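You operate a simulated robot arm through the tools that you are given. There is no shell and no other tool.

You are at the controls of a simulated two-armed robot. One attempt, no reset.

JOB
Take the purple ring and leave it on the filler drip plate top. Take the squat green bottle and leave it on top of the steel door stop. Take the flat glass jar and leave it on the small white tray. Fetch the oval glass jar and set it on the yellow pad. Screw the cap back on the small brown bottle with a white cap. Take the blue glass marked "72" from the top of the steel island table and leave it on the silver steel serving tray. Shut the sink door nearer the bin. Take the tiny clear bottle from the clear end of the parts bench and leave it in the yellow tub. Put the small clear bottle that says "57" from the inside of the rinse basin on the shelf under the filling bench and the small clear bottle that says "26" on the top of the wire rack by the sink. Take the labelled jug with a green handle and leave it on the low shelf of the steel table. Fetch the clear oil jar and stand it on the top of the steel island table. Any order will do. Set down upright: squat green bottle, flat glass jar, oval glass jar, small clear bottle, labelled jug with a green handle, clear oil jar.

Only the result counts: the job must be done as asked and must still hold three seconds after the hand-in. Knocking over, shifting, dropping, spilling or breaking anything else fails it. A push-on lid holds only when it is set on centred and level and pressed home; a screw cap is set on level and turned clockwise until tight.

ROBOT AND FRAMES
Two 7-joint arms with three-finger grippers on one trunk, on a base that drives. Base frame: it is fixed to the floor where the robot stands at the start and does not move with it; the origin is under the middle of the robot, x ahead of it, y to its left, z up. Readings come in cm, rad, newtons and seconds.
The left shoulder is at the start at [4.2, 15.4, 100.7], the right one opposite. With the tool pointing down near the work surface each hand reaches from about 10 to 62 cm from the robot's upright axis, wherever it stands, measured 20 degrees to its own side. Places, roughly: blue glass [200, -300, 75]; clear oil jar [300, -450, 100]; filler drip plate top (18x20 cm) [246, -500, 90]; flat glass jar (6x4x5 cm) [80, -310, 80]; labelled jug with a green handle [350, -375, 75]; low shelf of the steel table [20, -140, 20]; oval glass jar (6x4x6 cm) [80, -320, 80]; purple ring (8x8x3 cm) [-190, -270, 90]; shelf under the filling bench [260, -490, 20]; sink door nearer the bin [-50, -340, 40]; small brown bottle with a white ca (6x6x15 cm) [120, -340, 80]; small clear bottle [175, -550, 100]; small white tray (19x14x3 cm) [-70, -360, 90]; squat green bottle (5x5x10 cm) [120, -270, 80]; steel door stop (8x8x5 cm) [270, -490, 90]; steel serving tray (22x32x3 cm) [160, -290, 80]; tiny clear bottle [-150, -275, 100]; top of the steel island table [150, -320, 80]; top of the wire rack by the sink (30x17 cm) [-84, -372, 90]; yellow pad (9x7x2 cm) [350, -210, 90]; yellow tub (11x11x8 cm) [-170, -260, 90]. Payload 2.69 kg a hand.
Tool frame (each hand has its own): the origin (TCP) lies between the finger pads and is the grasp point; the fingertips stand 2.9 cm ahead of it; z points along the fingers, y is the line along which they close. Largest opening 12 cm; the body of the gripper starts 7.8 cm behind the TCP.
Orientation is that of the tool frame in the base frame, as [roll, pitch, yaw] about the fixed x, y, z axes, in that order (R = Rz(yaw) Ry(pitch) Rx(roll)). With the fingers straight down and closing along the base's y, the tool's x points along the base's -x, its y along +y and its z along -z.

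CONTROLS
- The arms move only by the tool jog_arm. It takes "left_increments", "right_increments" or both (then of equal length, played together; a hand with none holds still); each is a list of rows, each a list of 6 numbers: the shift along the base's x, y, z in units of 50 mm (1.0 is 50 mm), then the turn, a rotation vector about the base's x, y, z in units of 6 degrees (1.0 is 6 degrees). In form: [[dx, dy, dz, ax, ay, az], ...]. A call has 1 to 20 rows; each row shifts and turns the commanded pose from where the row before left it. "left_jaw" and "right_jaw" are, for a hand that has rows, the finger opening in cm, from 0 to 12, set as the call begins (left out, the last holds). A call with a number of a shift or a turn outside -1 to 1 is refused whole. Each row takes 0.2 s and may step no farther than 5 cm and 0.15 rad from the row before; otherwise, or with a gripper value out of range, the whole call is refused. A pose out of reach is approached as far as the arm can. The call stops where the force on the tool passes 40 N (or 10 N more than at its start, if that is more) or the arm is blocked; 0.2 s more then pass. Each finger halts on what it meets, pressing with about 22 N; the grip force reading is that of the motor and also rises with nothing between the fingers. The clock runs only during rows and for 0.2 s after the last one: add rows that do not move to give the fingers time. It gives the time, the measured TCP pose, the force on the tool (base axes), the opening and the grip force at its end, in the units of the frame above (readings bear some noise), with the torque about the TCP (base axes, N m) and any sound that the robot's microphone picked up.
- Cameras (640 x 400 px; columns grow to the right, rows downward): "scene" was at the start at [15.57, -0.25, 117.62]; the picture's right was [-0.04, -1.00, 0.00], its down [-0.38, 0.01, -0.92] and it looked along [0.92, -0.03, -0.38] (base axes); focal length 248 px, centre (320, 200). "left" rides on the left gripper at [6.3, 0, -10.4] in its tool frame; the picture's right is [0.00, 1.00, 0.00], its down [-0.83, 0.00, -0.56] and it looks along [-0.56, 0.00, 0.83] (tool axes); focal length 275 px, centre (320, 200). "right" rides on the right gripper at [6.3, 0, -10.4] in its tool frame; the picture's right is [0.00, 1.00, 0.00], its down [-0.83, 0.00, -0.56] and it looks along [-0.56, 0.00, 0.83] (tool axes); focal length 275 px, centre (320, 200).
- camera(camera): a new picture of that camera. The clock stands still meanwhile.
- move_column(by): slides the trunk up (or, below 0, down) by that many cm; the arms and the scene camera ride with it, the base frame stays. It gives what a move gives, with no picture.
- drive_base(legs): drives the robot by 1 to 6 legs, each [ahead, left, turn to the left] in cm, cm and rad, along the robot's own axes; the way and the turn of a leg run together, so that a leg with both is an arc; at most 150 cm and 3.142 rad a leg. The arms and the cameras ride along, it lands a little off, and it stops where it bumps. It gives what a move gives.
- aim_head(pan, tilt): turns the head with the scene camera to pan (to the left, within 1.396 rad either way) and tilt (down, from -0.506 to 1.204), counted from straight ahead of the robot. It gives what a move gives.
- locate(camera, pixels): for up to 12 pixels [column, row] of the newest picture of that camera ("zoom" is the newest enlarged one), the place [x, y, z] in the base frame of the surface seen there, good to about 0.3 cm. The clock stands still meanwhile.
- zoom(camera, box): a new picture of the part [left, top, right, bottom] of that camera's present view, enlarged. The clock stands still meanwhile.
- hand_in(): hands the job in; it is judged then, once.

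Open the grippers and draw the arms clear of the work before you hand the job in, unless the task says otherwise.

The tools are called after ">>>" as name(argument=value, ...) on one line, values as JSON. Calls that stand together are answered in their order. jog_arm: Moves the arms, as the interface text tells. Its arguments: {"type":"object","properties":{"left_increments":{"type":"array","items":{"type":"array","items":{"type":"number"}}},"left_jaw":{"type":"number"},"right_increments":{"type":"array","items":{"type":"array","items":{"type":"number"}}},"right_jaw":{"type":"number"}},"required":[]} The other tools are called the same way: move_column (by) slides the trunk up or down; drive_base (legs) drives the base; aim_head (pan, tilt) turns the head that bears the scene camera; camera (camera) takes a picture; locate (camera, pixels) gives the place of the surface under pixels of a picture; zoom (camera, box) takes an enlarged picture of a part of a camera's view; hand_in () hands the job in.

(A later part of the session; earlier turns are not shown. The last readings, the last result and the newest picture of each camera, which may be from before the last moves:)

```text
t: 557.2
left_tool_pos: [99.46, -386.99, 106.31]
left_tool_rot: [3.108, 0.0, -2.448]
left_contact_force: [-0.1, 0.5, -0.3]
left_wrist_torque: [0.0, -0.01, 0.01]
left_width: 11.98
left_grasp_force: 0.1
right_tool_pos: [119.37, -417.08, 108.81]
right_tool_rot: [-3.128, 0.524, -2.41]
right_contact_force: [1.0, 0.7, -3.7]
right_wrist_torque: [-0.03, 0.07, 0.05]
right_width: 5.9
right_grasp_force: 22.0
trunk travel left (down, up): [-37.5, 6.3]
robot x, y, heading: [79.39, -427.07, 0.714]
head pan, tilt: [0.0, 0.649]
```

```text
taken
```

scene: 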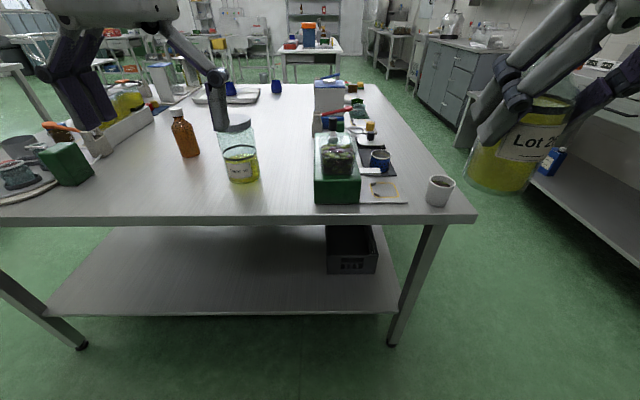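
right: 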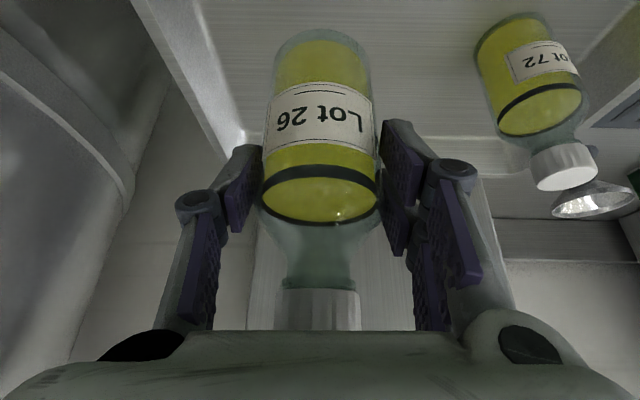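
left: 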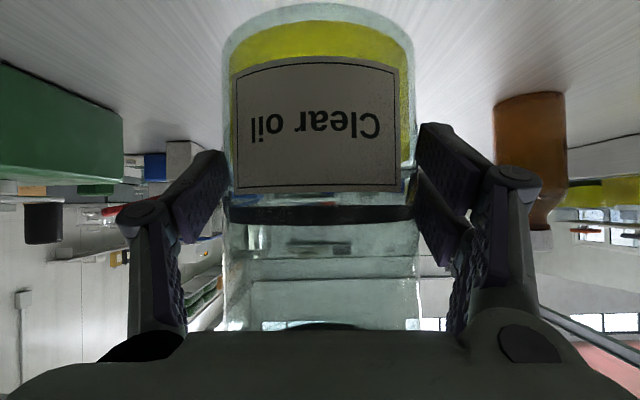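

Now Lot 26 to the wire rack: I slide left 137 cm along the aisle and turn about to face the sink.

>>> drive_base(legs=[[0, 137, 0], [0, 0, 1.571], [0, 0, 1.571]])

>>> aim_head(pan=0.0, tilt=0.5)

>>> camera(camera="scene")

```text
t: 575.7
left_tool_pos: [-29.96, -362.96, 106.29]
left_tool_rot: [3.106, 0.0, 0.708]
left_contact_force: [-0.2, 0.3, 0.2]
left_wrist_torque: [-0.02, 0.0, 0.0]
left_width: 12.0
left_grasp_force: 0.0
right_tool_pos: [-50.26, -333.02, 108.86]
right_tool_rot: [-3.13, 0.524, 0.746]
right_contact_force: [0.4, 0.5, -4.2]
right_wrist_torque: [0.03, -0.01, 0.02]
right_width: 5.89
right_grasp_force: 22.4
trunk travel left (down, up): [-37.5, 6.3]
robot x, y, heading: [-10.63, -322.44, -2.411]
head pan, tilt: [0.0, 0.649]
```

```text
t: 576.4
left_tool_pos: [-29.92, -362.84, 106.37]
left_tool_rot: [3.107, 0.001, 0.71]
left_contact_force: [0.2, -0.2, -0.2]
left_wrist_torque: [-0.03, 0.03, -0.03]
left_width: 12.0
left_grasp_force: 0.1
right_tool_pos: [-50.35, -332.98, 108.86]
right_tool_rot: [-3.129, 0.524, 0.746]
right_contact_force: [-0.3, -0.1, -4.5]
right_wrist_torque: [0.0, -0.05, 0.01]
right_width: 5.86
right_grasp_force: 22.2
trunk travel left (down, up): [-37.5, 6.3]
robot x, y, heading: [-10.35, -323.02, -2.409]
head pan, tilt: [0.0, 0.499]
```

```text
taken
```

scene: 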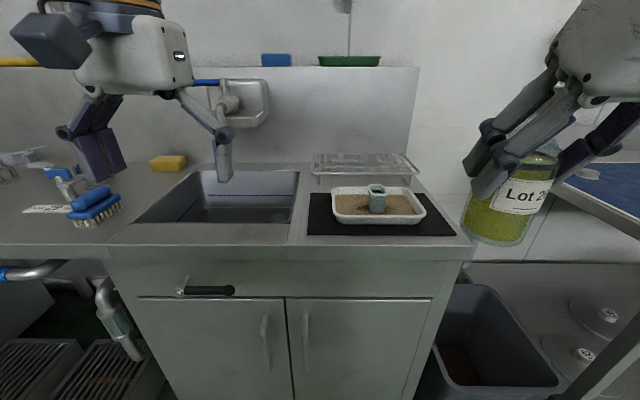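

Doors still shut, jar in the tray. I zoom on the wire rack and locate its top.

>>> zoom(camera="scene", box=[300, 140, 440, 220])

>>> locate(camera="scene", pixels=[[314, 172], [418, 173], [318, 154], [404, 154], [350, 168], [380, 168], [365, 173], [365, 153], [377, 188], [365, 163]])

```text
4.57 times, centred on (370, 180) of scene
```

zoom: 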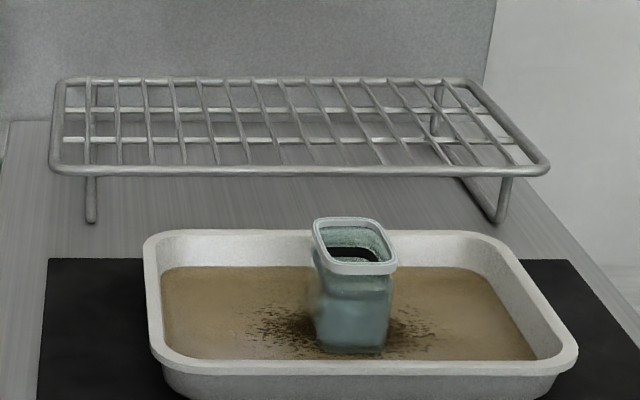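

```text
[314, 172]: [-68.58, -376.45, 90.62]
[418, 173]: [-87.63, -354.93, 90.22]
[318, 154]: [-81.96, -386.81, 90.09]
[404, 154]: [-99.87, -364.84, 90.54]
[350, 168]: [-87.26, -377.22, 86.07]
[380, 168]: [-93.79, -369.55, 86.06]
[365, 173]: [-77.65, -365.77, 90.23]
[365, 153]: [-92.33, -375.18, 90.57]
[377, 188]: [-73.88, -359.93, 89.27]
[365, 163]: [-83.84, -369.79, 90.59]
```

Rack top z 90.5, centre (-84.5,-370.7). I check the wall tap near the left hand's path before driving in.

>>> locate(camera="scene", pixels=[[225, 105], [240, 100], [205, 83], [262, 115], [275, 60], [350, 60], [295, 335], [205, 292]])

```text
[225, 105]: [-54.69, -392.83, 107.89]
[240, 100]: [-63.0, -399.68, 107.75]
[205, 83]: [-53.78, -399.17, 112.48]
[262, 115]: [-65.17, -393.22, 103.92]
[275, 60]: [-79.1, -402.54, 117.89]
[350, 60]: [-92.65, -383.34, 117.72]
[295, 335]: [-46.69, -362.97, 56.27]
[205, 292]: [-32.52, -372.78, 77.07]
```

The tap's front is at n≈-137; 22 cm ahead keeps the left hand 9+ cm away from it. I drive 22 cm.

>>> drive_base(legs=[[22, 0, 0]])

>>> camera(camera="scene")

>>> camera(camera="right")

```text
t: 578.1
left_tool_pos: [-45.96, -377.65, 106.29]
left_tool_rot: [3.107, -0.001, 0.713]
left_contact_force: [-0.2, 0.9, -1.3]
left_wrist_torque: [0.0, -0.03, -0.03]
left_width: 11.99
left_grasp_force: 0.0
right_tool_pos: [-66.4, -347.92, 108.85]
right_tool_rot: [-3.128, 0.524, 0.747]
right_contact_force: [0.2, 0.1, -3.5]
right_wrist_torque: [0.03, -0.04, -0.02]
right_width: 5.9
right_grasp_force: 21.6
trunk travel left (down, up): [-37.5, 6.3]
robot x, y, heading: [-26.74, -336.97, -2.407]
head pan, tilt: [0.0, 0.499]
```

```text
taken
```

scene: 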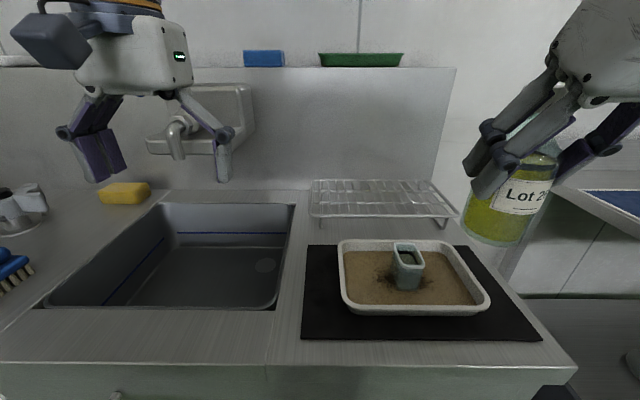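

```text
taken
```

right: 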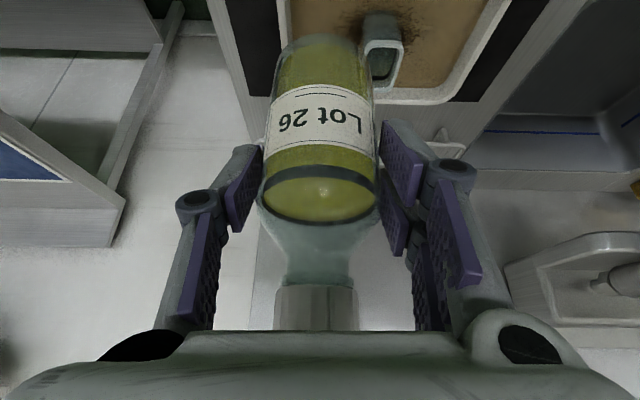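

I carry the bottle over the tray toward the rack, lowering slightly at the end.

>>> jog_arm(right_increments=[[-0.49, -0.63, 0, 0, 0, 0], [-0.49, -0.63, -0.05, 0, 0, 0], [-0.49, -0.63, -0.1, 0, 0, 0], [-0.49, -0.63, -0.15, 0, 0, 0], [-0.49, -0.63, -0.2, 0, 0, 0], [-0.49, -0.63, -0.25, 0, 0, 0], [-0.49, -0.63, -0.25, 0, 0, 0], [0, 0, 0, 0, 0, 0]])

>>> camera(camera="scene")

>>> camera(camera="right")

```text
t: 579.9
left_tool_pos: [-45.93, -377.47, 106.36]
left_tool_rot: [3.107, 0.0, 0.713]
left_contact_force: [0.0, 0.4, 0.2]
left_wrist_torque: [-0.02, 0.02, 0.03]
left_width: 11.99
left_grasp_force: 0.1
right_tool_pos: [-83.59, -369.73, 103.84]
right_tool_rot: [-3.128, 0.524, 0.751]
right_contact_force: [-0.5, 1.1, -4.3]
right_wrist_torque: [0.0, -0.04, -0.02]
right_width: 5.88
right_grasp_force: 21.7
trunk travel left (down, up): [-37.5, 6.3]
robot x, y, heading: [-26.84, -337.04, -2.409]
head pan, tilt: [0.0, 0.499]
```

```text
taken
```

scene: 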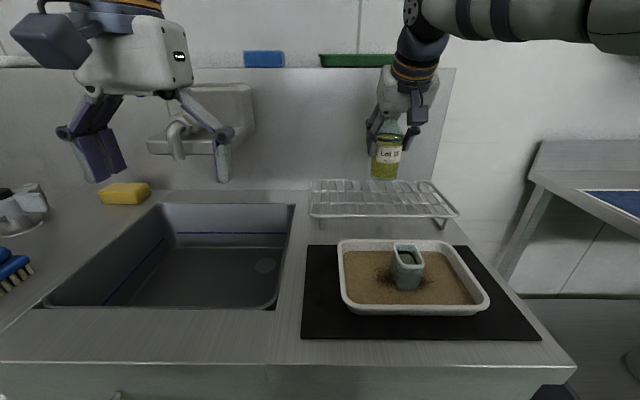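

```text
taken
```

right: 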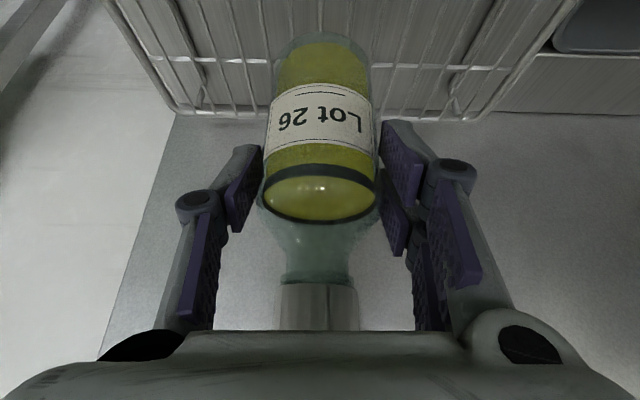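

Over the rack's middle. I lower toward contact at about z 98.8.

>>> jog_arm(right_increments=[[0, 0, -0.5, 0, 0, 0], [0, 0, -0.3, 0, 0, 0], [0, 0, -0.1, 0, 0, 0], [0, 0, 0, 0, 0, 0]])

>>> zoom(camera="scene", box=[300, 100, 480, 250])

```text
t: 580.9
left_tool_pos: [-45.81, -377.59, 106.37]
left_tool_rot: [3.106, 0.001, 0.711]
left_contact_force: [-0.5, -0.3, -0.1]
left_wrist_torque: [-0.03, -0.01, -0.02]
left_width: 12.0
left_grasp_force: 0.0
right_tool_pos: [-83.66, -369.82, 99.29]
right_tool_rot: [-3.128, 0.525, 0.75]
right_contact_force: [0.0, -0.4, -4.0]
right_wrist_torque: [0.03, -0.05, 0.0]
right_width: 5.88
right_grasp_force: 22.0
trunk travel left (down, up): [-37.5, 6.3]
robot x, y, heading: [-26.96, -337.47, -2.409]
head pan, tilt: [0.0, 0.499]
```

```text
2.67 times, centred on (390, 175) of scene
```

zoom: 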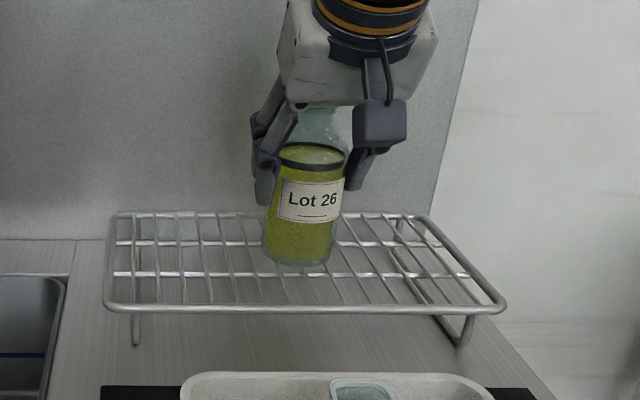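

Just above the rack. I lower in 1.5 mm steps.

>>> jog_arm(right_increments=[[0, 0, -0.04, 0, 0, 0], [0, 0, -0.03, 0, 0, 0], [0, 0, -0.03, 0, 0, 0], [0, 0, 0, 0, 0, 0]])

```text
t: 581.9
left_tool_pos: [-45.81, -377.43, 106.42]
left_tool_rot: [3.106, 0.002, 0.713]
left_contact_force: [-0.4, 0.2, 0.0]
left_wrist_torque: [0.01, -0.02, 0.02]
left_width: 12.01
left_grasp_force: 0.2
right_tool_pos: [-83.53, -369.78, 99.04]
right_tool_rot: [-3.13, 0.528, 0.747]
right_contact_force: [-0.2, 0.5, 11.6]
right_wrist_torque: [0.21, 0.2, -0.04]
right_width: 5.9
right_grasp_force: 22.5
trunk travel left (down, up): [-37.5, 6.3]
robot x, y, heading: [-26.55, -337.09, -2.412]
head pan, tilt: [0.0, 0.499]
```

Seated (11.6 N). I open the jaws and retreat along the tool axis, watching reach.

>>> jog_arm(right_increments=[[0, 0, 0.01, 0, 0, 0], [0, 0, 0, 0, 0, 0], [0, 0, 0, 0, 0, 0]], right_jaw=9.5)

>>> jog_arm(right_increments=[[0.149, 0.134, 0.346, 0, 0, 0], [0.149, 0.134, 0.346, 0, 0, 0], [0, 0, 0, 0, 0, 0]])

>>> camera(camera="right")

>>> zoom(camera="scene", box=[300, 80, 480, 250])

```text
t: 582.7
left_tool_pos: [-45.73, -377.55, 106.4]
left_tool_rot: [3.109, 0.001, 0.713]
left_contact_force: [0.1, 0.0, 0.4]
left_wrist_torque: [0.01, 0.04, -0.01]
left_width: 11.99
left_grasp_force: 0.1
right_tool_pos: [-83.55, -369.74, 98.96]
right_tool_rot: [-3.127, 0.525, 0.749]
right_contact_force: [0.3, -0.1, -0.3]
right_wrist_torque: [0.01, -0.04, -0.01]
right_width: 9.49
right_grasp_force: 0.0
trunk travel left (down, up): [-37.5, 6.3]
robot x, y, heading: [-26.76, -337.22, -2.407]
head pan, tilt: [0.0, 0.499]
```

```text
t: 583.5
left_tool_pos: [-45.76, -377.49, 106.43]
left_tool_rot: [3.107, 0.001, 0.713]
left_contact_force: [0.2, 0.1, 0.0]
left_wrist_torque: [0.02, 0.03, 0.02]
left_width: 12.0
left_grasp_force: 0.1
right_tool_pos: [-82.26, -368.42, 102.41]
right_tool_rot: [-3.128, 0.523, 0.748]
right_contact_force: [-0.4, 0.6, -0.5]
right_wrist_torque: [0.02, -0.03, -0.03]
right_width: 9.5
right_grasp_force: 0.0
trunk travel left (down, up): [-37.5, 6.3]
robot x, y, heading: [-26.63, -337.25, -2.41]
head pan, tilt: [0.0, 0.499]
```

```text
taken
```

right: 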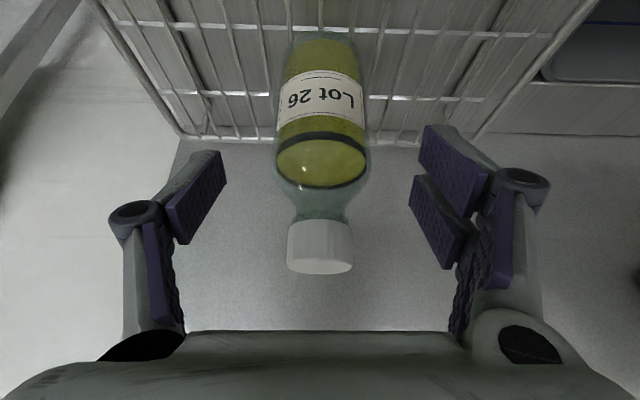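

```text
2.35 times, centred on (390, 165) of scene
```

zoom: 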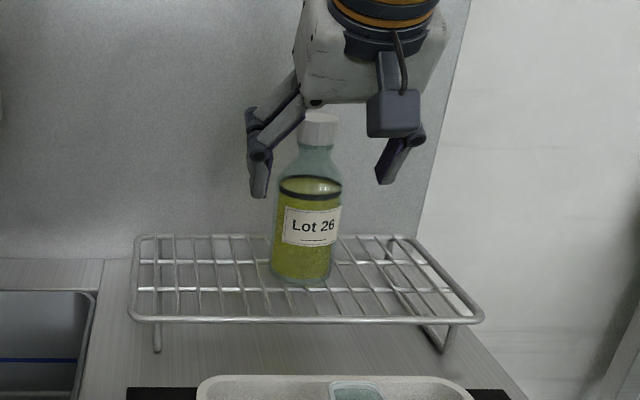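

Lot 26 stands on the rack. I continue retreating along the axis until the hand is clear.

>>> jog_arm(right_increments=[[0.2, 0.18, 0.4, 0, 0, 0], [0.25, 0.22, 0.35, 0, 0, 0], [0.3, 0.27, 0.3, 0, 0, 0], [0.4, 0.36, 0.1, 0, 0, 0], [0, 0, 0, 0, 0, 0]])

>>> camera(camera="scene")

```text
t: 584.7
left_tool_pos: [-45.85, -377.62, 106.37]
left_tool_rot: [3.107, 0.0, 0.712]
left_contact_force: [-0.2, -0.6, 0.1]
left_wrist_torque: [0.01, 0.03, -0.04]
left_width: 11.97
left_grasp_force: 0.0
right_tool_pos: [-76.46, -363.27, 108.16]
right_tool_rot: [-3.128, 0.524, 0.749]
right_contact_force: [-0.5, 0.8, -0.7]
right_wrist_torque: [0.02, 0.03, 0.01]
right_width: 9.53
right_grasp_force: 0.1
trunk travel left (down, up): [-37.5, 6.3]
robot x, y, heading: [-26.66, -337.05, -2.408]
head pan, tilt: [0.0, 0.499]
```

```text
taken
```

scene: 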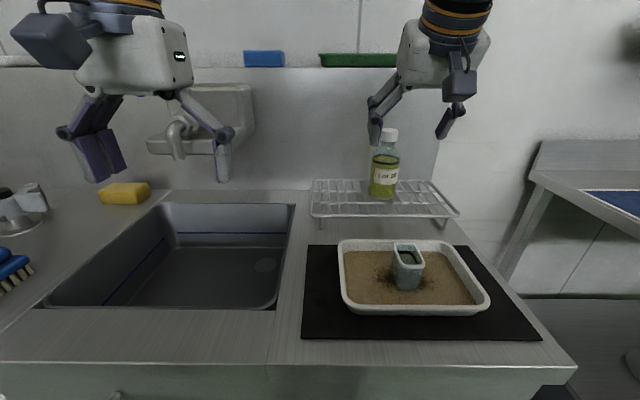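

All good at the sink. I back off 25 cm and bring the right hand home, untilted.

>>> drive_base(legs=[[-25, 0, 0]])

>>> jog_arm(right_increments=[[0.55, 0.5, 0, 0.681, -0.733, 0], [0.55, 0.5, 0, 0.681, -0.733, 0], [0.55, 0.5, -0.1, 0.681, -0.733, 0], [0.55, 0.5, -0.1, 0.681, -0.733, 0], [0.55, 0.5, -0.1, 0.681, -0.733, 0], [0, 0, 0, 0, 0, 0]])

>>> camera(camera="scene")

```text
t: 586.5
left_tool_pos: [-27.23, -360.65, 106.25]
left_tool_rot: [3.107, 0.001, 0.709]
left_contact_force: [0.6, 0.3, -0.1]
left_wrist_torque: [-0.02, 0.04, 0.02]
left_width: 12.0
left_grasp_force: 0.0
right_tool_pos: [-57.77, -346.36, 108.27]
right_tool_rot: [-3.128, 0.524, 0.746]
right_contact_force: [0.2, 0.7, 0.5]
right_wrist_torque: [0.04, 0.0, 0.02]
right_width: 9.5
right_grasp_force: 0.0
trunk travel left (down, up): [-37.5, 6.3]
robot x, y, heading: [-8.12, -320.58, -2.404]
head pan, tilt: [0.0, 0.499]
```

```text
t: 587.9
left_tool_pos: [-27.21, -360.65, 106.32]
left_tool_rot: [3.107, 0.0, 0.711]
left_contact_force: [-0.7, -0.4, 0.9]
left_wrist_torque: [-0.01, 0.02, 0.03]
left_width: 11.99
left_grasp_force: 0.0
right_tool_pos: [-44.18, -333.81, 106.71]
right_tool_rot: [-3.126, -0.002, 0.749]
right_contact_force: [-0.2, -1.0, -0.4]
right_wrist_torque: [0.01, 0.01, -0.02]
right_width: 9.51
right_grasp_force: 0.0
trunk travel left (down, up): [-37.5, 6.3]
robot x, y, heading: [-8.24, -320.14, -2.413]
head pan, tilt: [0.0, 0.499]
```

```text
taken
```

scene: 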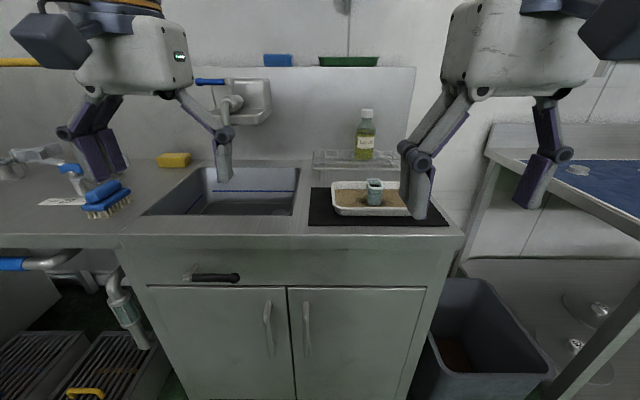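

Remaining: the oval jar and the green-handled jug. I turn about and slide along the island's far edge to face the turntable.

>>> drive_base(legs=[[0, 0, 1.571], [0, 0, 1.567], [0, -73, 0]])

>>> aim_head(pan=0.1, tilt=0.7)

>>> camera(camera="scene")

```text
t: 601.6
left_tool_pos: [60.31, -337.31, 106.4]
left_tool_rot: [3.107, 0.001, -2.465]
left_contact_force: [-0.6, 0.2, 0.2]
left_wrist_torque: [0.0, -0.04, 0.0]
left_width: 11.99
left_grasp_force: 0.1
right_tool_pos: [76.21, -364.58, 106.84]
right_tool_rot: [-3.128, 0.0, -2.428]
right_contact_force: [0.1, -0.3, -0.3]
right_wrist_torque: [0.02, 0.02, 0.0]
right_width: 9.53
right_grasp_force: 0.1
trunk travel left (down, up): [-37.5, 6.3]
robot x, y, heading: [39.73, -376.9, 0.694]
head pan, tilt: [0.0, 0.499]
```

```text
t: 602.3
left_tool_pos: [60.25, -337.21, 106.39]
left_tool_rot: [3.107, 0.0, -2.465]
left_contact_force: [0.4, 0.0, -0.3]
left_wrist_torque: [0.01, -0.01, 0.01]
left_width: 11.99
left_grasp_force: 0.1
right_tool_pos: [76.28, -364.47, 106.89]
right_tool_rot: [-3.129, 0.001, -2.429]
right_contact_force: [-0.6, 0.0, -0.2]
right_wrist_torque: [-0.03, 0.01, -0.03]
right_width: 9.51
right_grasp_force: 0.0
trunk travel left (down, up): [-37.5, 6.3]
robot x, y, heading: [39.71, -376.62, 0.694]
head pan, tilt: [0.099, 0.7]
```

```text
taken
```

scene: 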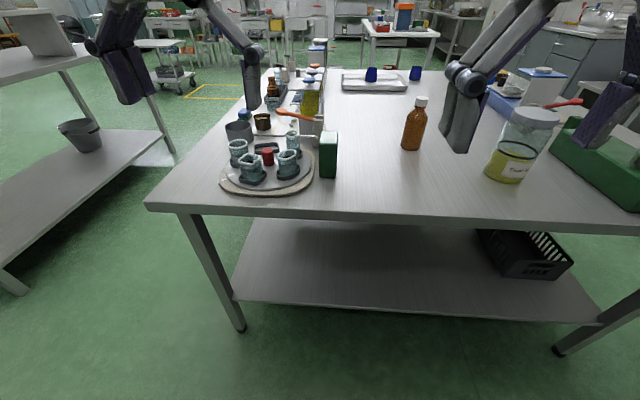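

I straighten and drive 28 cm closer.

>>> drive_base(legs=[[0, 0, 0.03], [27, -3, 0]])

>>> camera(camera="left")

>>> camera(camera="scene")

```text
t: 604.6
left_tool_pos: [80.9, -321.28, 106.43]
left_tool_rot: [3.106, 0.001, -2.432]
left_contact_force: [0.0, 0.6, 0.8]
left_wrist_torque: [-0.03, 0.01, 0.02]
left_width: 12.02
left_grasp_force: 0.0
right_tool_pos: [97.54, -347.94, 106.75]
right_tool_rot: [-3.128, 0.0, -2.398]
right_contact_force: [0.5, 0.0, 0.2]
right_wrist_torque: [0.01, 0.04, 0.02]
right_width: 9.51
right_grasp_force: 0.0
trunk travel left (down, up): [-37.5, 6.3]
robot x, y, heading: [61.22, -361.82, 0.733]
head pan, tilt: [0.099, 0.7]
```

```text
taken
```

left: 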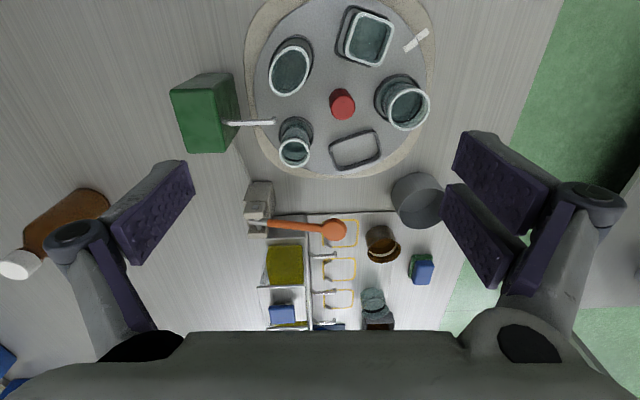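

```text
taken
```

scene: 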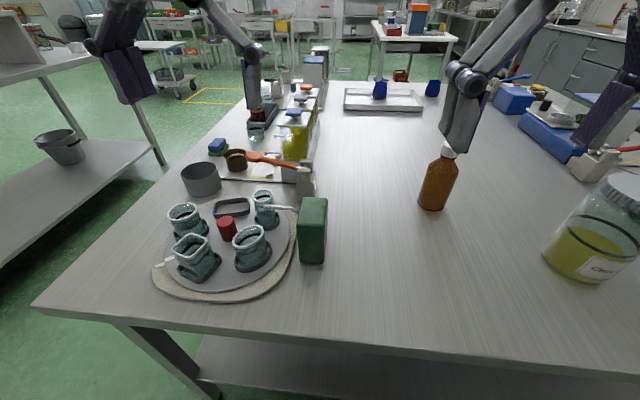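

The oval jar is at (290,67) in the left camera. I zoom and locate its rim.

>>> zoom(camera="left", box=[230, 10, 360, 130])

>>> locate(camera="zoom", pixels=[[228, 150], [330, 160], [290, 115], [250, 265], [310, 240], [215, 220], [275, 190], [320, 112]])

```text
3.33 times, centred on (295, 70) of left
```

zoom: 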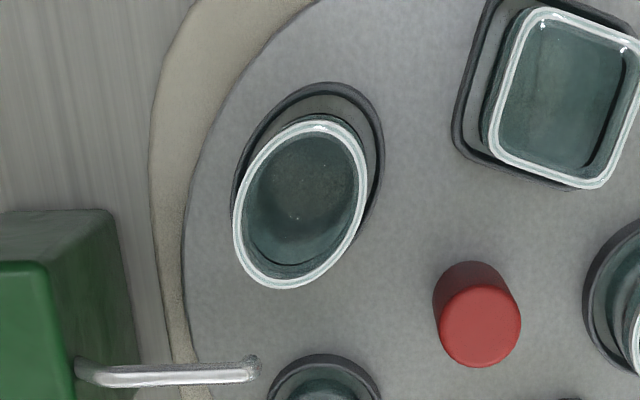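

```text
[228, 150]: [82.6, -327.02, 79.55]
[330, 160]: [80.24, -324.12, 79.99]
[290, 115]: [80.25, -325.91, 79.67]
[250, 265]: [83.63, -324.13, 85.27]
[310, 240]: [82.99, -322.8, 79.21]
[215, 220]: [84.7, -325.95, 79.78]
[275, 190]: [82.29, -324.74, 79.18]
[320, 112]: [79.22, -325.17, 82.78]
```

Oval jar centre ≈(82.0,-324.6), its short axis along the radius. I turn the left hand 32° clockwise over it with a 7 cm opening.

>>> jog_arm(left_increments=[[0.037, -0.11, 0, 0, 0, -0.89], [0.037, -0.11, 0, 0, 0, -0.89], [0.037, -0.11, 0, 0, 0, -0.89], [0.037, -0.11, 0, 0, 0, -0.89], [0.037, -0.11, 0, 0, 0, -0.89], [0.037, -0.11, 0, 0, 0, -0.89], [0, 0, 0, 0, 0, 0]], left_jaw=7)

>>> zoom(camera="left", box=[230, 20, 410, 180])

```text
t: 606.2
left_tool_pos: [81.73, -324.41, 106.4]
left_tool_rot: [3.108, -0.001, -2.994]
left_contact_force: [-0.7, 0.5, -0.6]
left_wrist_torque: [0.01, -0.01, 0.0]
left_width: 7.02
left_grasp_force: 0.0
right_tool_pos: [97.49, -347.92, 106.8]
right_tool_rot: [-3.128, -0.001, -2.395]
right_contact_force: [-0.3, -0.4, -0.3]
right_wrist_torque: [-0.01, 0.04, -0.01]
right_width: 9.5
right_grasp_force: 0.1
trunk travel left (down, up): [-37.5, 6.3]
robot x, y, heading: [61.27, -361.57, 0.731]
head pan, tilt: [0.099, 0.7]
```

```text
2.50 times, centred on (320, 100) of left
```

zoom: 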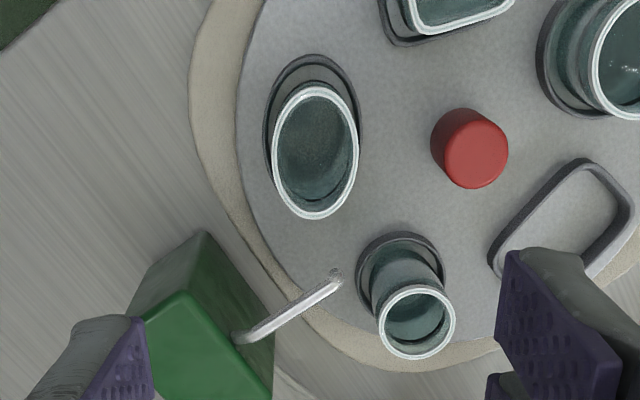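

Nearly aligned; I correct by +5° and half a centimetre, then descend to z 88.

>>> jog_arm(left_increments=[[-0.1, -0.05, 0, 0, 0, 0.85], [0, 0, -1, 0, 0, 0], [0, 0, -1, 0, 0, 0], [0, 0, -1, 0, 0, 0], [0, 0, -0.65, 0, 0, 0], [0, 0, 0, 0, 0, 0]])

>>> camera(camera="left")

```text
t: 607.6
left_tool_pos: [81.09, -324.67, 88.11]
left_tool_rot: [3.106, -0.001, -2.902]
left_contact_force: [-0.2, 0.4, 1.3]
left_wrist_torque: [-0.02, 0.0, 0.0]
left_width: 6.98
left_grasp_force: 0.1
right_tool_pos: [97.68, -347.93, 106.79]
right_tool_rot: [-3.128, 0.0, -2.397]
right_contact_force: [-0.4, 0.5, 1.2]
right_wrist_torque: [0.0, 0.01, -0.01]
right_width: 9.49
right_grasp_force: 0.1
trunk travel left (down, up): [-37.5, 6.3]
robot x, y, heading: [61.31, -361.68, 0.727]
head pan, tilt: [0.099, 0.7]
```

```text
taken
```

left: 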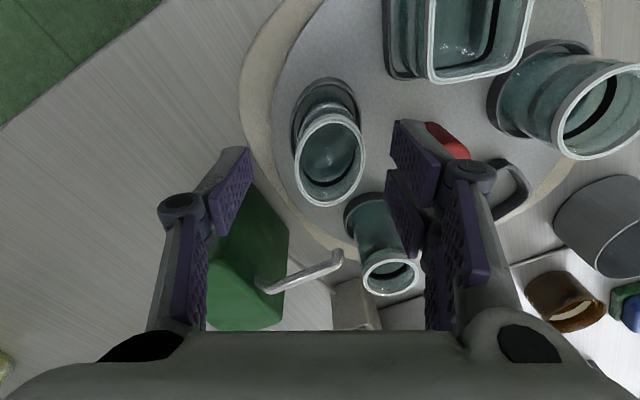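

The jar is 0.5 cm toward the knob; I shift, narrow the opening to 6.2 cm and descend to z 84.3.

>>> jog_arm(left_increments=[[-0.024, 0.09, 0, 0, 0, 0], [0, 0, 0, 0, 0, 0], [0, 0, -0.4, 0, 0, 0], [0, 0, -0.36, 0, 0, 0], [0, 0, 0, 0, 0, 0]], left_jaw=6.2)

>>> camera(camera="left")

```text
t: 608.8
left_tool_pos: [81.14, -324.25, 84.2]
left_tool_rot: [3.106, 0.001, -2.904]
left_contact_force: [0.5, 0.5, 0.1]
left_wrist_torque: [0.02, 0.0, 0.01]
left_width: 6.21
left_grasp_force: 0.0
right_tool_pos: [97.46, -348.04, 106.86]
right_tool_rot: [-3.128, 0.001, -2.395]
right_contact_force: [-0.5, 0.7, -0.4]
right_wrist_torque: [0.0, 0.02, -0.03]
right_width: 9.53
right_grasp_force: 0.1
trunk travel left (down, up): [-37.5, 6.3]
robot x, y, heading: [61.59, -361.46, 0.728]
head pan, tilt: [0.099, 0.7]
```

```text
taken
```

left: 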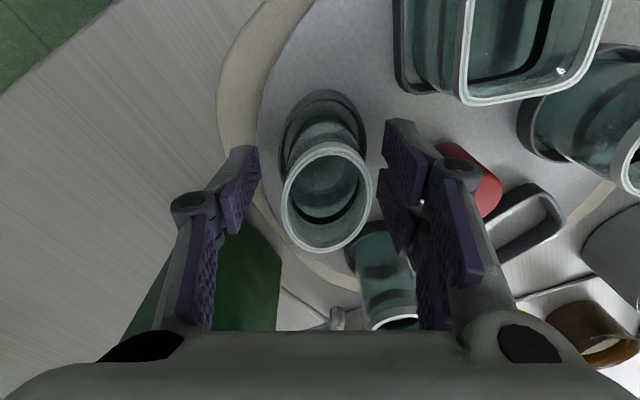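

Clear of the knob and neighbours. I close on the oval jar.

>>> jog_arm(left_increments=[[0, 0, 0, 0, 0, 0], [0, 0, 0, 0, 0, 0], [0, 0, 0, 0, 0, 0]], left_jaw=2.5)

>>> camera(camera="left")

```text
t: 609.6
left_tool_pos: [81.23, -324.25, 84.24]
left_tool_rot: [3.106, -0.001, -2.904]
left_contact_force: [-0.2, -0.6, 0.9]
left_wrist_torque: [-0.02, -0.02, 0.01]
left_width: 3.64
left_grasp_force: 21.8
right_tool_pos: [97.59, -348.05, 106.78]
right_tool_rot: [-3.128, 0.001, -2.395]
right_contact_force: [-0.6, 0.4, 0.6]
right_wrist_torque: [0.0, -0.01, 0.0]
right_width: 9.5
right_grasp_force: 0.1
trunk travel left (down, up): [-37.5, 6.3]
robot x, y, heading: [61.54, -361.8, 0.733]
head pan, tilt: [0.099, 0.7]
```

```text
taken
```

left: 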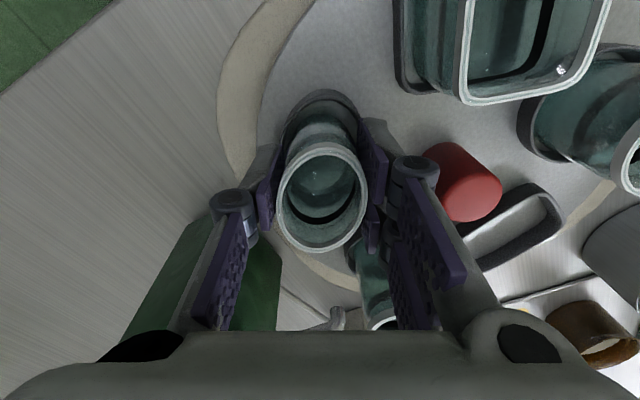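

Gripped (3.6 cm). I lift straight up slowly.

>>> jog_arm(left_increments=[[0, 0, 0.15, 0, 0, 0], [0, 0, 0.3, 0, 0, 0], [0, 0, 0.6, 0, 0, 0], [0, 0, 1, 0, 0, 0], [0, 0, 1, 0, 0, 0], [0, 0, 1, 0, 0, 0], [0, 0, 0.5, 0, 0, 0]])

>>> camera(camera="left")

>>> camera(camera="scene")

```text
t: 611.2
left_tool_pos: [81.15, -324.39, 107.03]
left_tool_rot: [3.107, 0.0, -2.903]
left_contact_force: [0.0, 0.1, -1.4]
left_wrist_torque: [-0.01, 0.02, -0.01]
left_width: 3.64
left_grasp_force: 22.1
right_tool_pos: [97.52, -348.0, 106.77]
right_tool_rot: [-3.128, 0.001, -2.396]
right_contact_force: [0.6, 0.2, -0.7]
right_wrist_torque: [0.04, -0.01, -0.01]
right_width: 9.52
right_grasp_force: 0.1
trunk travel left (down, up): [-37.5, 6.3]
robot x, y, heading: [61.46, -361.65, 0.729]
head pan, tilt: [0.099, 0.7]
```

```text
taken
```

left: 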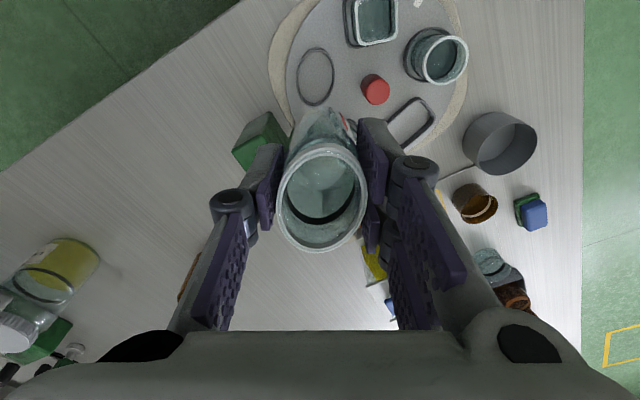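

```text
taken
```

scene: 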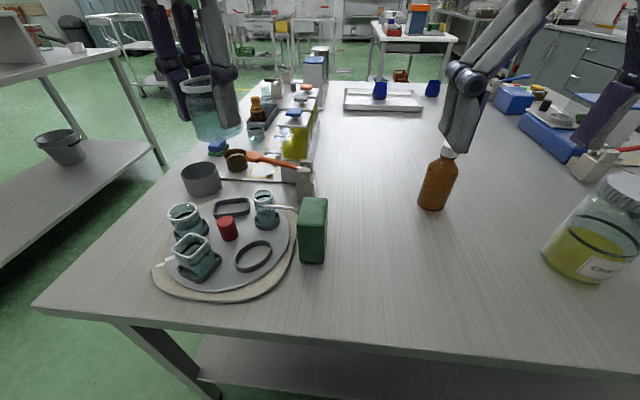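

The oval jar is out, the rest undisturbed. I back off and drive along the aisle to the corridor by the filling bench, heading toward the left bench.

>>> drive_base(legs=[[-18, 0, 0], [0, -75, 0], [0, -72, 0], [100, 0, 0]])

>>> aim_head(pan=0.2, tilt=0.35)

>>> camera(camera="scene")

```text
t: 628.7
left_tool_pos: [239.29, -381.45, 106.98]
left_tool_rot: [3.106, 0.0, -2.92]
left_contact_force: [0.0, 0.0, -0.7]
left_wrist_torque: [-0.01, 0.01, -0.01]
left_width: 3.63
left_grasp_force: 21.8
right_tool_pos: [255.19, -405.34, 106.75]
right_tool_rot: [-3.129, 0.001, -2.411]
right_contact_force: [0.7, 0.1, -0.1]
right_wrist_torque: [-0.01, -0.02, 0.0]
right_width: 9.5
right_grasp_force: 0.1
trunk travel left (down, up): [-37.5, 6.3]
robot x, y, heading: [218.83, -418.6, 0.716]
head pan, tilt: [0.099, 0.7]
```

```text
t: 629.5
left_tool_pos: [239.27, -381.38, 107.02]
left_tool_rot: [3.106, 0.0, -2.92]
left_contact_force: [0.0, -1.1, -0.5]
left_wrist_torque: [0.01, 0.0, 0.02]
left_width: 3.62
left_grasp_force: 22.7
right_tool_pos: [255.1, -405.38, 106.75]
right_tool_rot: [-3.126, 0.001, -2.412]
right_contact_force: [0.0, -0.6, 0.1]
right_wrist_torque: [-0.01, -0.04, -0.04]
right_width: 9.49
right_grasp_force: 0.0
trunk travel left (down, up): [-37.5, 6.3]
robot x, y, heading: [218.69, -418.43, 0.715]
head pan, tilt: [0.201, 0.351]
```

```text
taken
```

scene: 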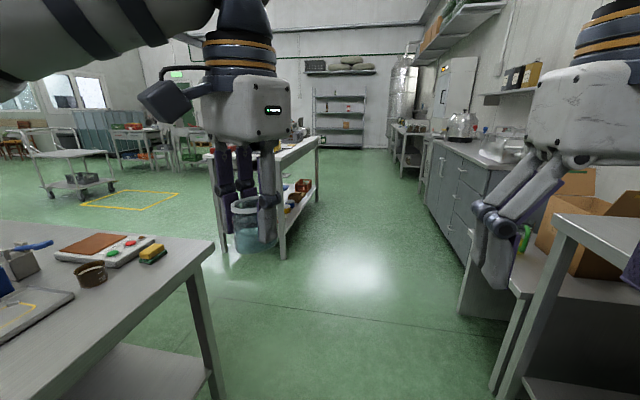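

The corridor ahead is clear. I locate the bench's and cabinets' edges.

>>> locate(camera="scene", pixels=[[284, 255], [318, 200], [462, 310], [430, 205], [320, 140], [285, 160], [495, 390], [405, 165], [300, 150]])

>>> zoom(camera="scene", box=[200, 110, 330, 210])

```text
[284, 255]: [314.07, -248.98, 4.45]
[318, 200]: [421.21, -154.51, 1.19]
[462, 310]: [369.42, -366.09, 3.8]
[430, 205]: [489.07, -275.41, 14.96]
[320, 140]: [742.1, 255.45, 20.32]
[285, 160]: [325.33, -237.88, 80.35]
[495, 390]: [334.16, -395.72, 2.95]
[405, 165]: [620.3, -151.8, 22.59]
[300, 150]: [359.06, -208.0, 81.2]
```

```text
4.00 times, centred on (265, 160) of scene
```

zoom: 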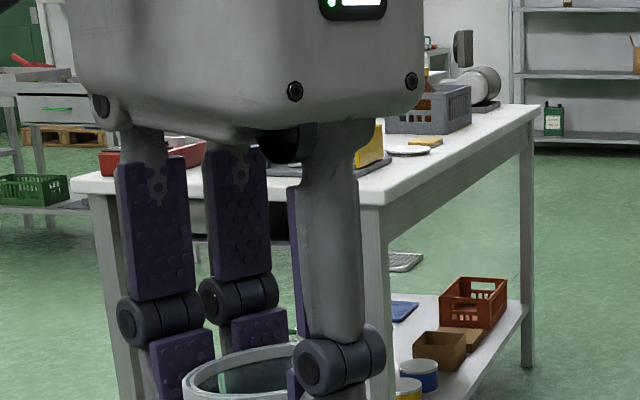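

I locate the small yellow pad near (291,146).

>>> locate(camera="scene", pixels=[[291, 145], [290, 146], [287, 148], [277, 146], [294, 145]])

>>> drive_base(legs=[[150, 20, 0]])

>>> aim_head(pan=0.9, tilt=0.5)

>>> camera(camera="scene")

```text
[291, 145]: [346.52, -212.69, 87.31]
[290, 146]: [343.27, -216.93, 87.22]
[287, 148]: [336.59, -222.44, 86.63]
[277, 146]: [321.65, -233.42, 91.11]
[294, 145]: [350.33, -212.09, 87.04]
```

```text
refused: leg 1 is longer than a leg can be; nothing moved
```

```text
t: 630.6
left_tool_pos: [239.23, -381.44, 106.89]
left_tool_rot: [3.108, 0.0, -2.921]
left_contact_force: [-0.6, 0.2, -1.1]
left_wrist_torque: [0.0, 0.0, 0.01]
left_width: 3.62
left_grasp_force: 21.8
right_tool_pos: [255.14, -405.4, 106.82]
right_tool_rot: [-3.128, -0.001, -2.411]
right_contact_force: [0.2, -0.2, -0.6]
right_wrist_torque: [0.02, 0.0, 0.0]
right_width: 9.54
right_grasp_force: 0.1
trunk travel left (down, up): [-37.5, 6.3]
robot x, y, heading: [219.09, -418.01, 0.714]
head pan, tilt: [0.901, 0.499]
```

```text
taken
```

scene: 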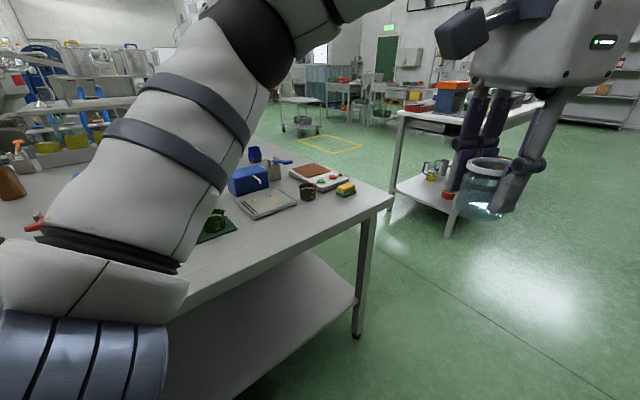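

The pad is near (346,-213), 6 cm from the bench's back edge. I drive along the corridor (two legs) and turn to face it.

>>> drive_base(legs=[[125, 0, 0], [120, 0, 0], [0, 0, 1.58]])

>>> aim_head(pan=0.1, tilt=0.5)

>>> camera(camera="scene")

```text
t: 646.4
left_tool_pos: [368.88, -236.54, 106.95]
left_tool_rot: [3.107, 0.0, -1.373]
left_contact_force: [-0.1, -0.1, -0.6]
left_wrist_torque: [-0.01, 0.06, -0.01]
left_width: 3.67
left_grasp_force: 21.5
right_tool_pos: [393.19, -221.27, 106.82]
right_tool_rot: [-3.128, 0.001, -0.867]
right_contact_force: [-0.2, -0.2, 0.4]
right_wrist_torque: [0.0, -0.01, 0.0]
right_width: 9.49
right_grasp_force: 0.0
trunk travel left (down, up): [-37.5, 6.3]
robot x, y, heading: [405.39, -257.89, 2.258]
head pan, tilt: [0.901, 0.499]
```

```text
t: 647.5
left_tool_pos: [368.89, -236.4, 106.82]
left_tool_rot: [3.104, -0.001, -1.373]
left_contact_force: [-0.4, -0.3, -0.7]
left_wrist_torque: [0.02, 0.01, 0.03]
left_width: 3.66
left_grasp_force: 21.8
right_tool_pos: [393.23, -221.2, 106.66]
right_tool_rot: [-3.128, 0.001, -0.867]
right_contact_force: [0.4, -0.2, 0.3]
right_wrist_torque: [-0.02, -0.01, 0.01]
right_width: 9.49
right_grasp_force: 0.1
trunk travel left (down, up): [-37.5, 6.3]
robot x, y, heading: [405.69, -258.03, 2.255]
head pan, tilt: [0.099, 0.499]
```

```text
taken
```

scene: 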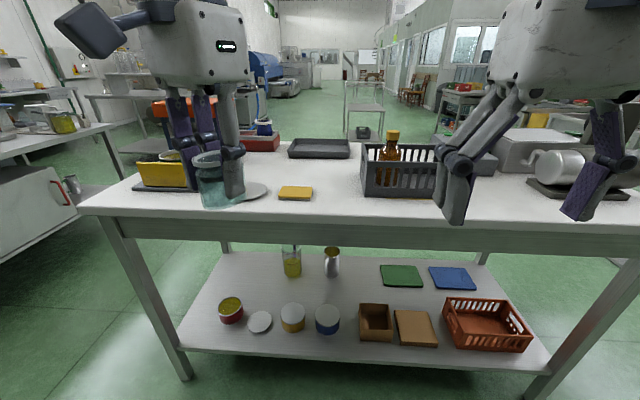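

The yellow pad is at (296,193). I zoom and locate it.

>>> zoom(camera="scene", box=[230, 160, 370, 230])

>>> locate(camera="scene", pixels=[[296, 191], [281, 188], [311, 188], [278, 197], [313, 197], [296, 199], [296, 210], [255, 190], [385, 180], [320, 155]])

```text
4.57 times, centred on (300, 195) of scene
```

zoom: 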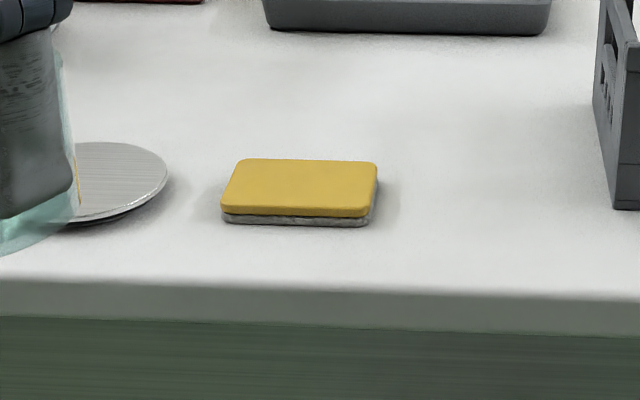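

```text
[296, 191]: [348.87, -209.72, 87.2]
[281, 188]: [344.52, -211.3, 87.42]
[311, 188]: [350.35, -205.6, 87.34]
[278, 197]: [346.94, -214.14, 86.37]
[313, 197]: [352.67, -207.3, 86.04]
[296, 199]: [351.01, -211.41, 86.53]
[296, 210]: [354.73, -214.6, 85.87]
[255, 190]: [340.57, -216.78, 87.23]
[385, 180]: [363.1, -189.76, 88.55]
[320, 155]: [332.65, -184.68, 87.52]
```

Pad top z 87.3, centre about (348.4,-209.5), long side left-right. I drive 28 cm closer and turn the hand 60° clockwise so the jar's long side matches the pad's.

>>> drive_base(legs=[[0, 0, 0.035], [28, 0, 0]])

>>> jog_arm(left_increments=[[0, 0, 0, 0, 0, -1], [0, 0, 0, 0, 0, -1], [0, 0, 0, 0, 0, -1], [0, 0, 0, 0, 0, -1], [0, 0, 0, 0, 0, -1], [0, 0, 0, 0, 0, -1], [0, 0, 0, 0, 0, -1], [0, 0, 0, 0, 0, -1], [0, 0, 0, 0, 0, -1], [0, 0, 0, 0, 0, -1], [0, 0, 0, 0, 0, 0]])

>>> camera(camera="left")

>>> camera(camera="scene")

```text
t: 649.8
left_tool_pos: [349.72, -216.54, 106.95]
left_tool_rot: [3.107, -0.001, -1.344]
left_contact_force: [-0.6, 0.3, -0.4]
left_wrist_torque: [0.02, -0.03, 0.01]
left_width: 3.65
left_grasp_force: 22.1
right_tool_pos: [373.57, -200.51, 106.8]
right_tool_rot: [-3.129, 0.001, -0.836]
right_contact_force: [0.2, 0.6, -1.2]
right_wrist_torque: [-0.01, -0.02, -0.03]
right_width: 9.54
right_grasp_force: 0.0
trunk travel left (down, up): [-37.5, 6.3]
robot x, y, heading: [386.68, -236.93, 2.288]
head pan, tilt: [0.099, 0.499]
```

```text
t: 652.2
left_tool_pos: [360.17, -220.58, 101.72]
left_tool_rot: [3.106, 0.001, -2.39]
left_contact_force: [-0.3, 0.0, -0.7]
left_wrist_torque: [-0.02, -0.02, 0.03]
left_width: 3.65
left_grasp_force: 21.7
left hand out of reach, approached as far as the arm can: row 5, 6, 7, 8, 9, 10
right_tool_pos: [373.5, -200.5, 106.67]
right_tool_rot: [-3.127, 0.001, -0.838]
right_contact_force: [-0.1, 0.6, -0.1]
right_wrist_torque: [0.0, 0.0, -0.01]
right_width: 9.48
right_grasp_force: 0.0
trunk travel left (down, up): [-37.5, 6.3]
robot x, y, heading: [386.64, -236.81, 2.291]
head pan, tilt: [0.099, 0.499]
```

```text
taken
```

left: 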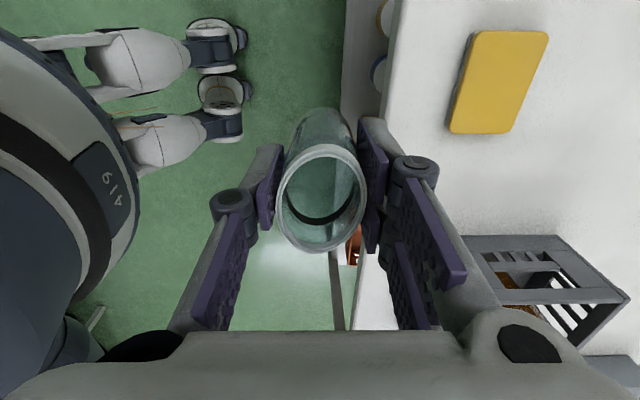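

```text
taken
```

scene: 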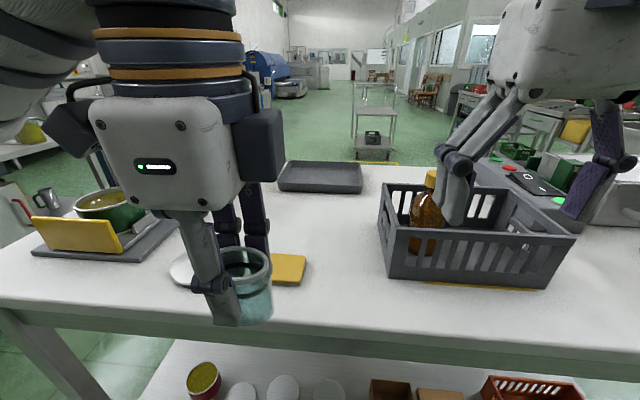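

That turn direction runs the wrist out of reach. I rotate the other way instead (the jar is symmetric): back through home and to +92°.

>>> jog_arm(left_increments=[[-0.224, 0.092, 0.106, 0, 0, 1], [-0.224, 0.092, 0.106, 0, 0, 1], [-0.224, 0.092, 0.106, 0, 0, 1], [-0.224, 0.092, 0.106, 0, 0, 1], [-0.224, 0.092, 0.106, 0, 0, 1], [-0.224, 0.092, 0.106, 0, 0, 1], [-0.224, 0.092, 0.106, 0, 0, 1], [-0.224, 0.092, 0.106, 0, 0, 1], [-0.224, 0.092, 0.106, 0, 0, 1], [-0.224, 0.092, 0.106, 0, 0, 1], [0, 0, 0, 0, 0, 1], [0, 0, 0, 0, 0, 1], [0, 0, 0, 0, 0, 1], [0, 0, 0, 0, 0, 1], [0, 0, 0, 0, 0, 1], [0, 0, 0, 0, 0, 1], [0, 0, 0, 0, 0, 1], [0, 0, 0, 0, 0, 1], [0, 0, 0, 0, 0, 1], [0, 0, 0, 0, 0, 1]])

>>> camera(camera="scene")

```text
t: 656.4
left_tool_pos: [348.87, -215.81, 107.12]
left_tool_rot: [3.105, -0.001, -0.293]
left_contact_force: [0.4, -0.3, -0.8]
left_wrist_torque: [0.01, 0.01, 0.01]
left_width: 3.66
left_grasp_force: 22.3
right_tool_pos: [373.68, -200.43, 106.73]
right_tool_rot: [-3.128, 0.002, -0.835]
right_contact_force: [0.1, -0.7, -0.4]
right_wrist_torque: [0.02, -0.02, 0.01]
right_width: 9.49
right_grasp_force: 0.1
trunk travel left (down, up): [-37.5, 6.3]
robot x, y, heading: [386.61, -236.6, 2.296]
head pan, tilt: [0.099, 0.499]
```

```text
taken
```

scene: 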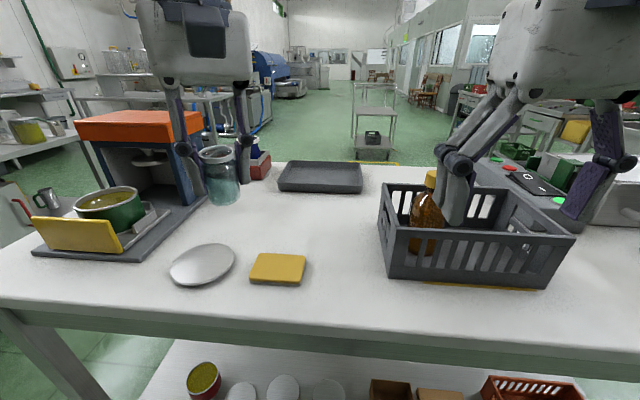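

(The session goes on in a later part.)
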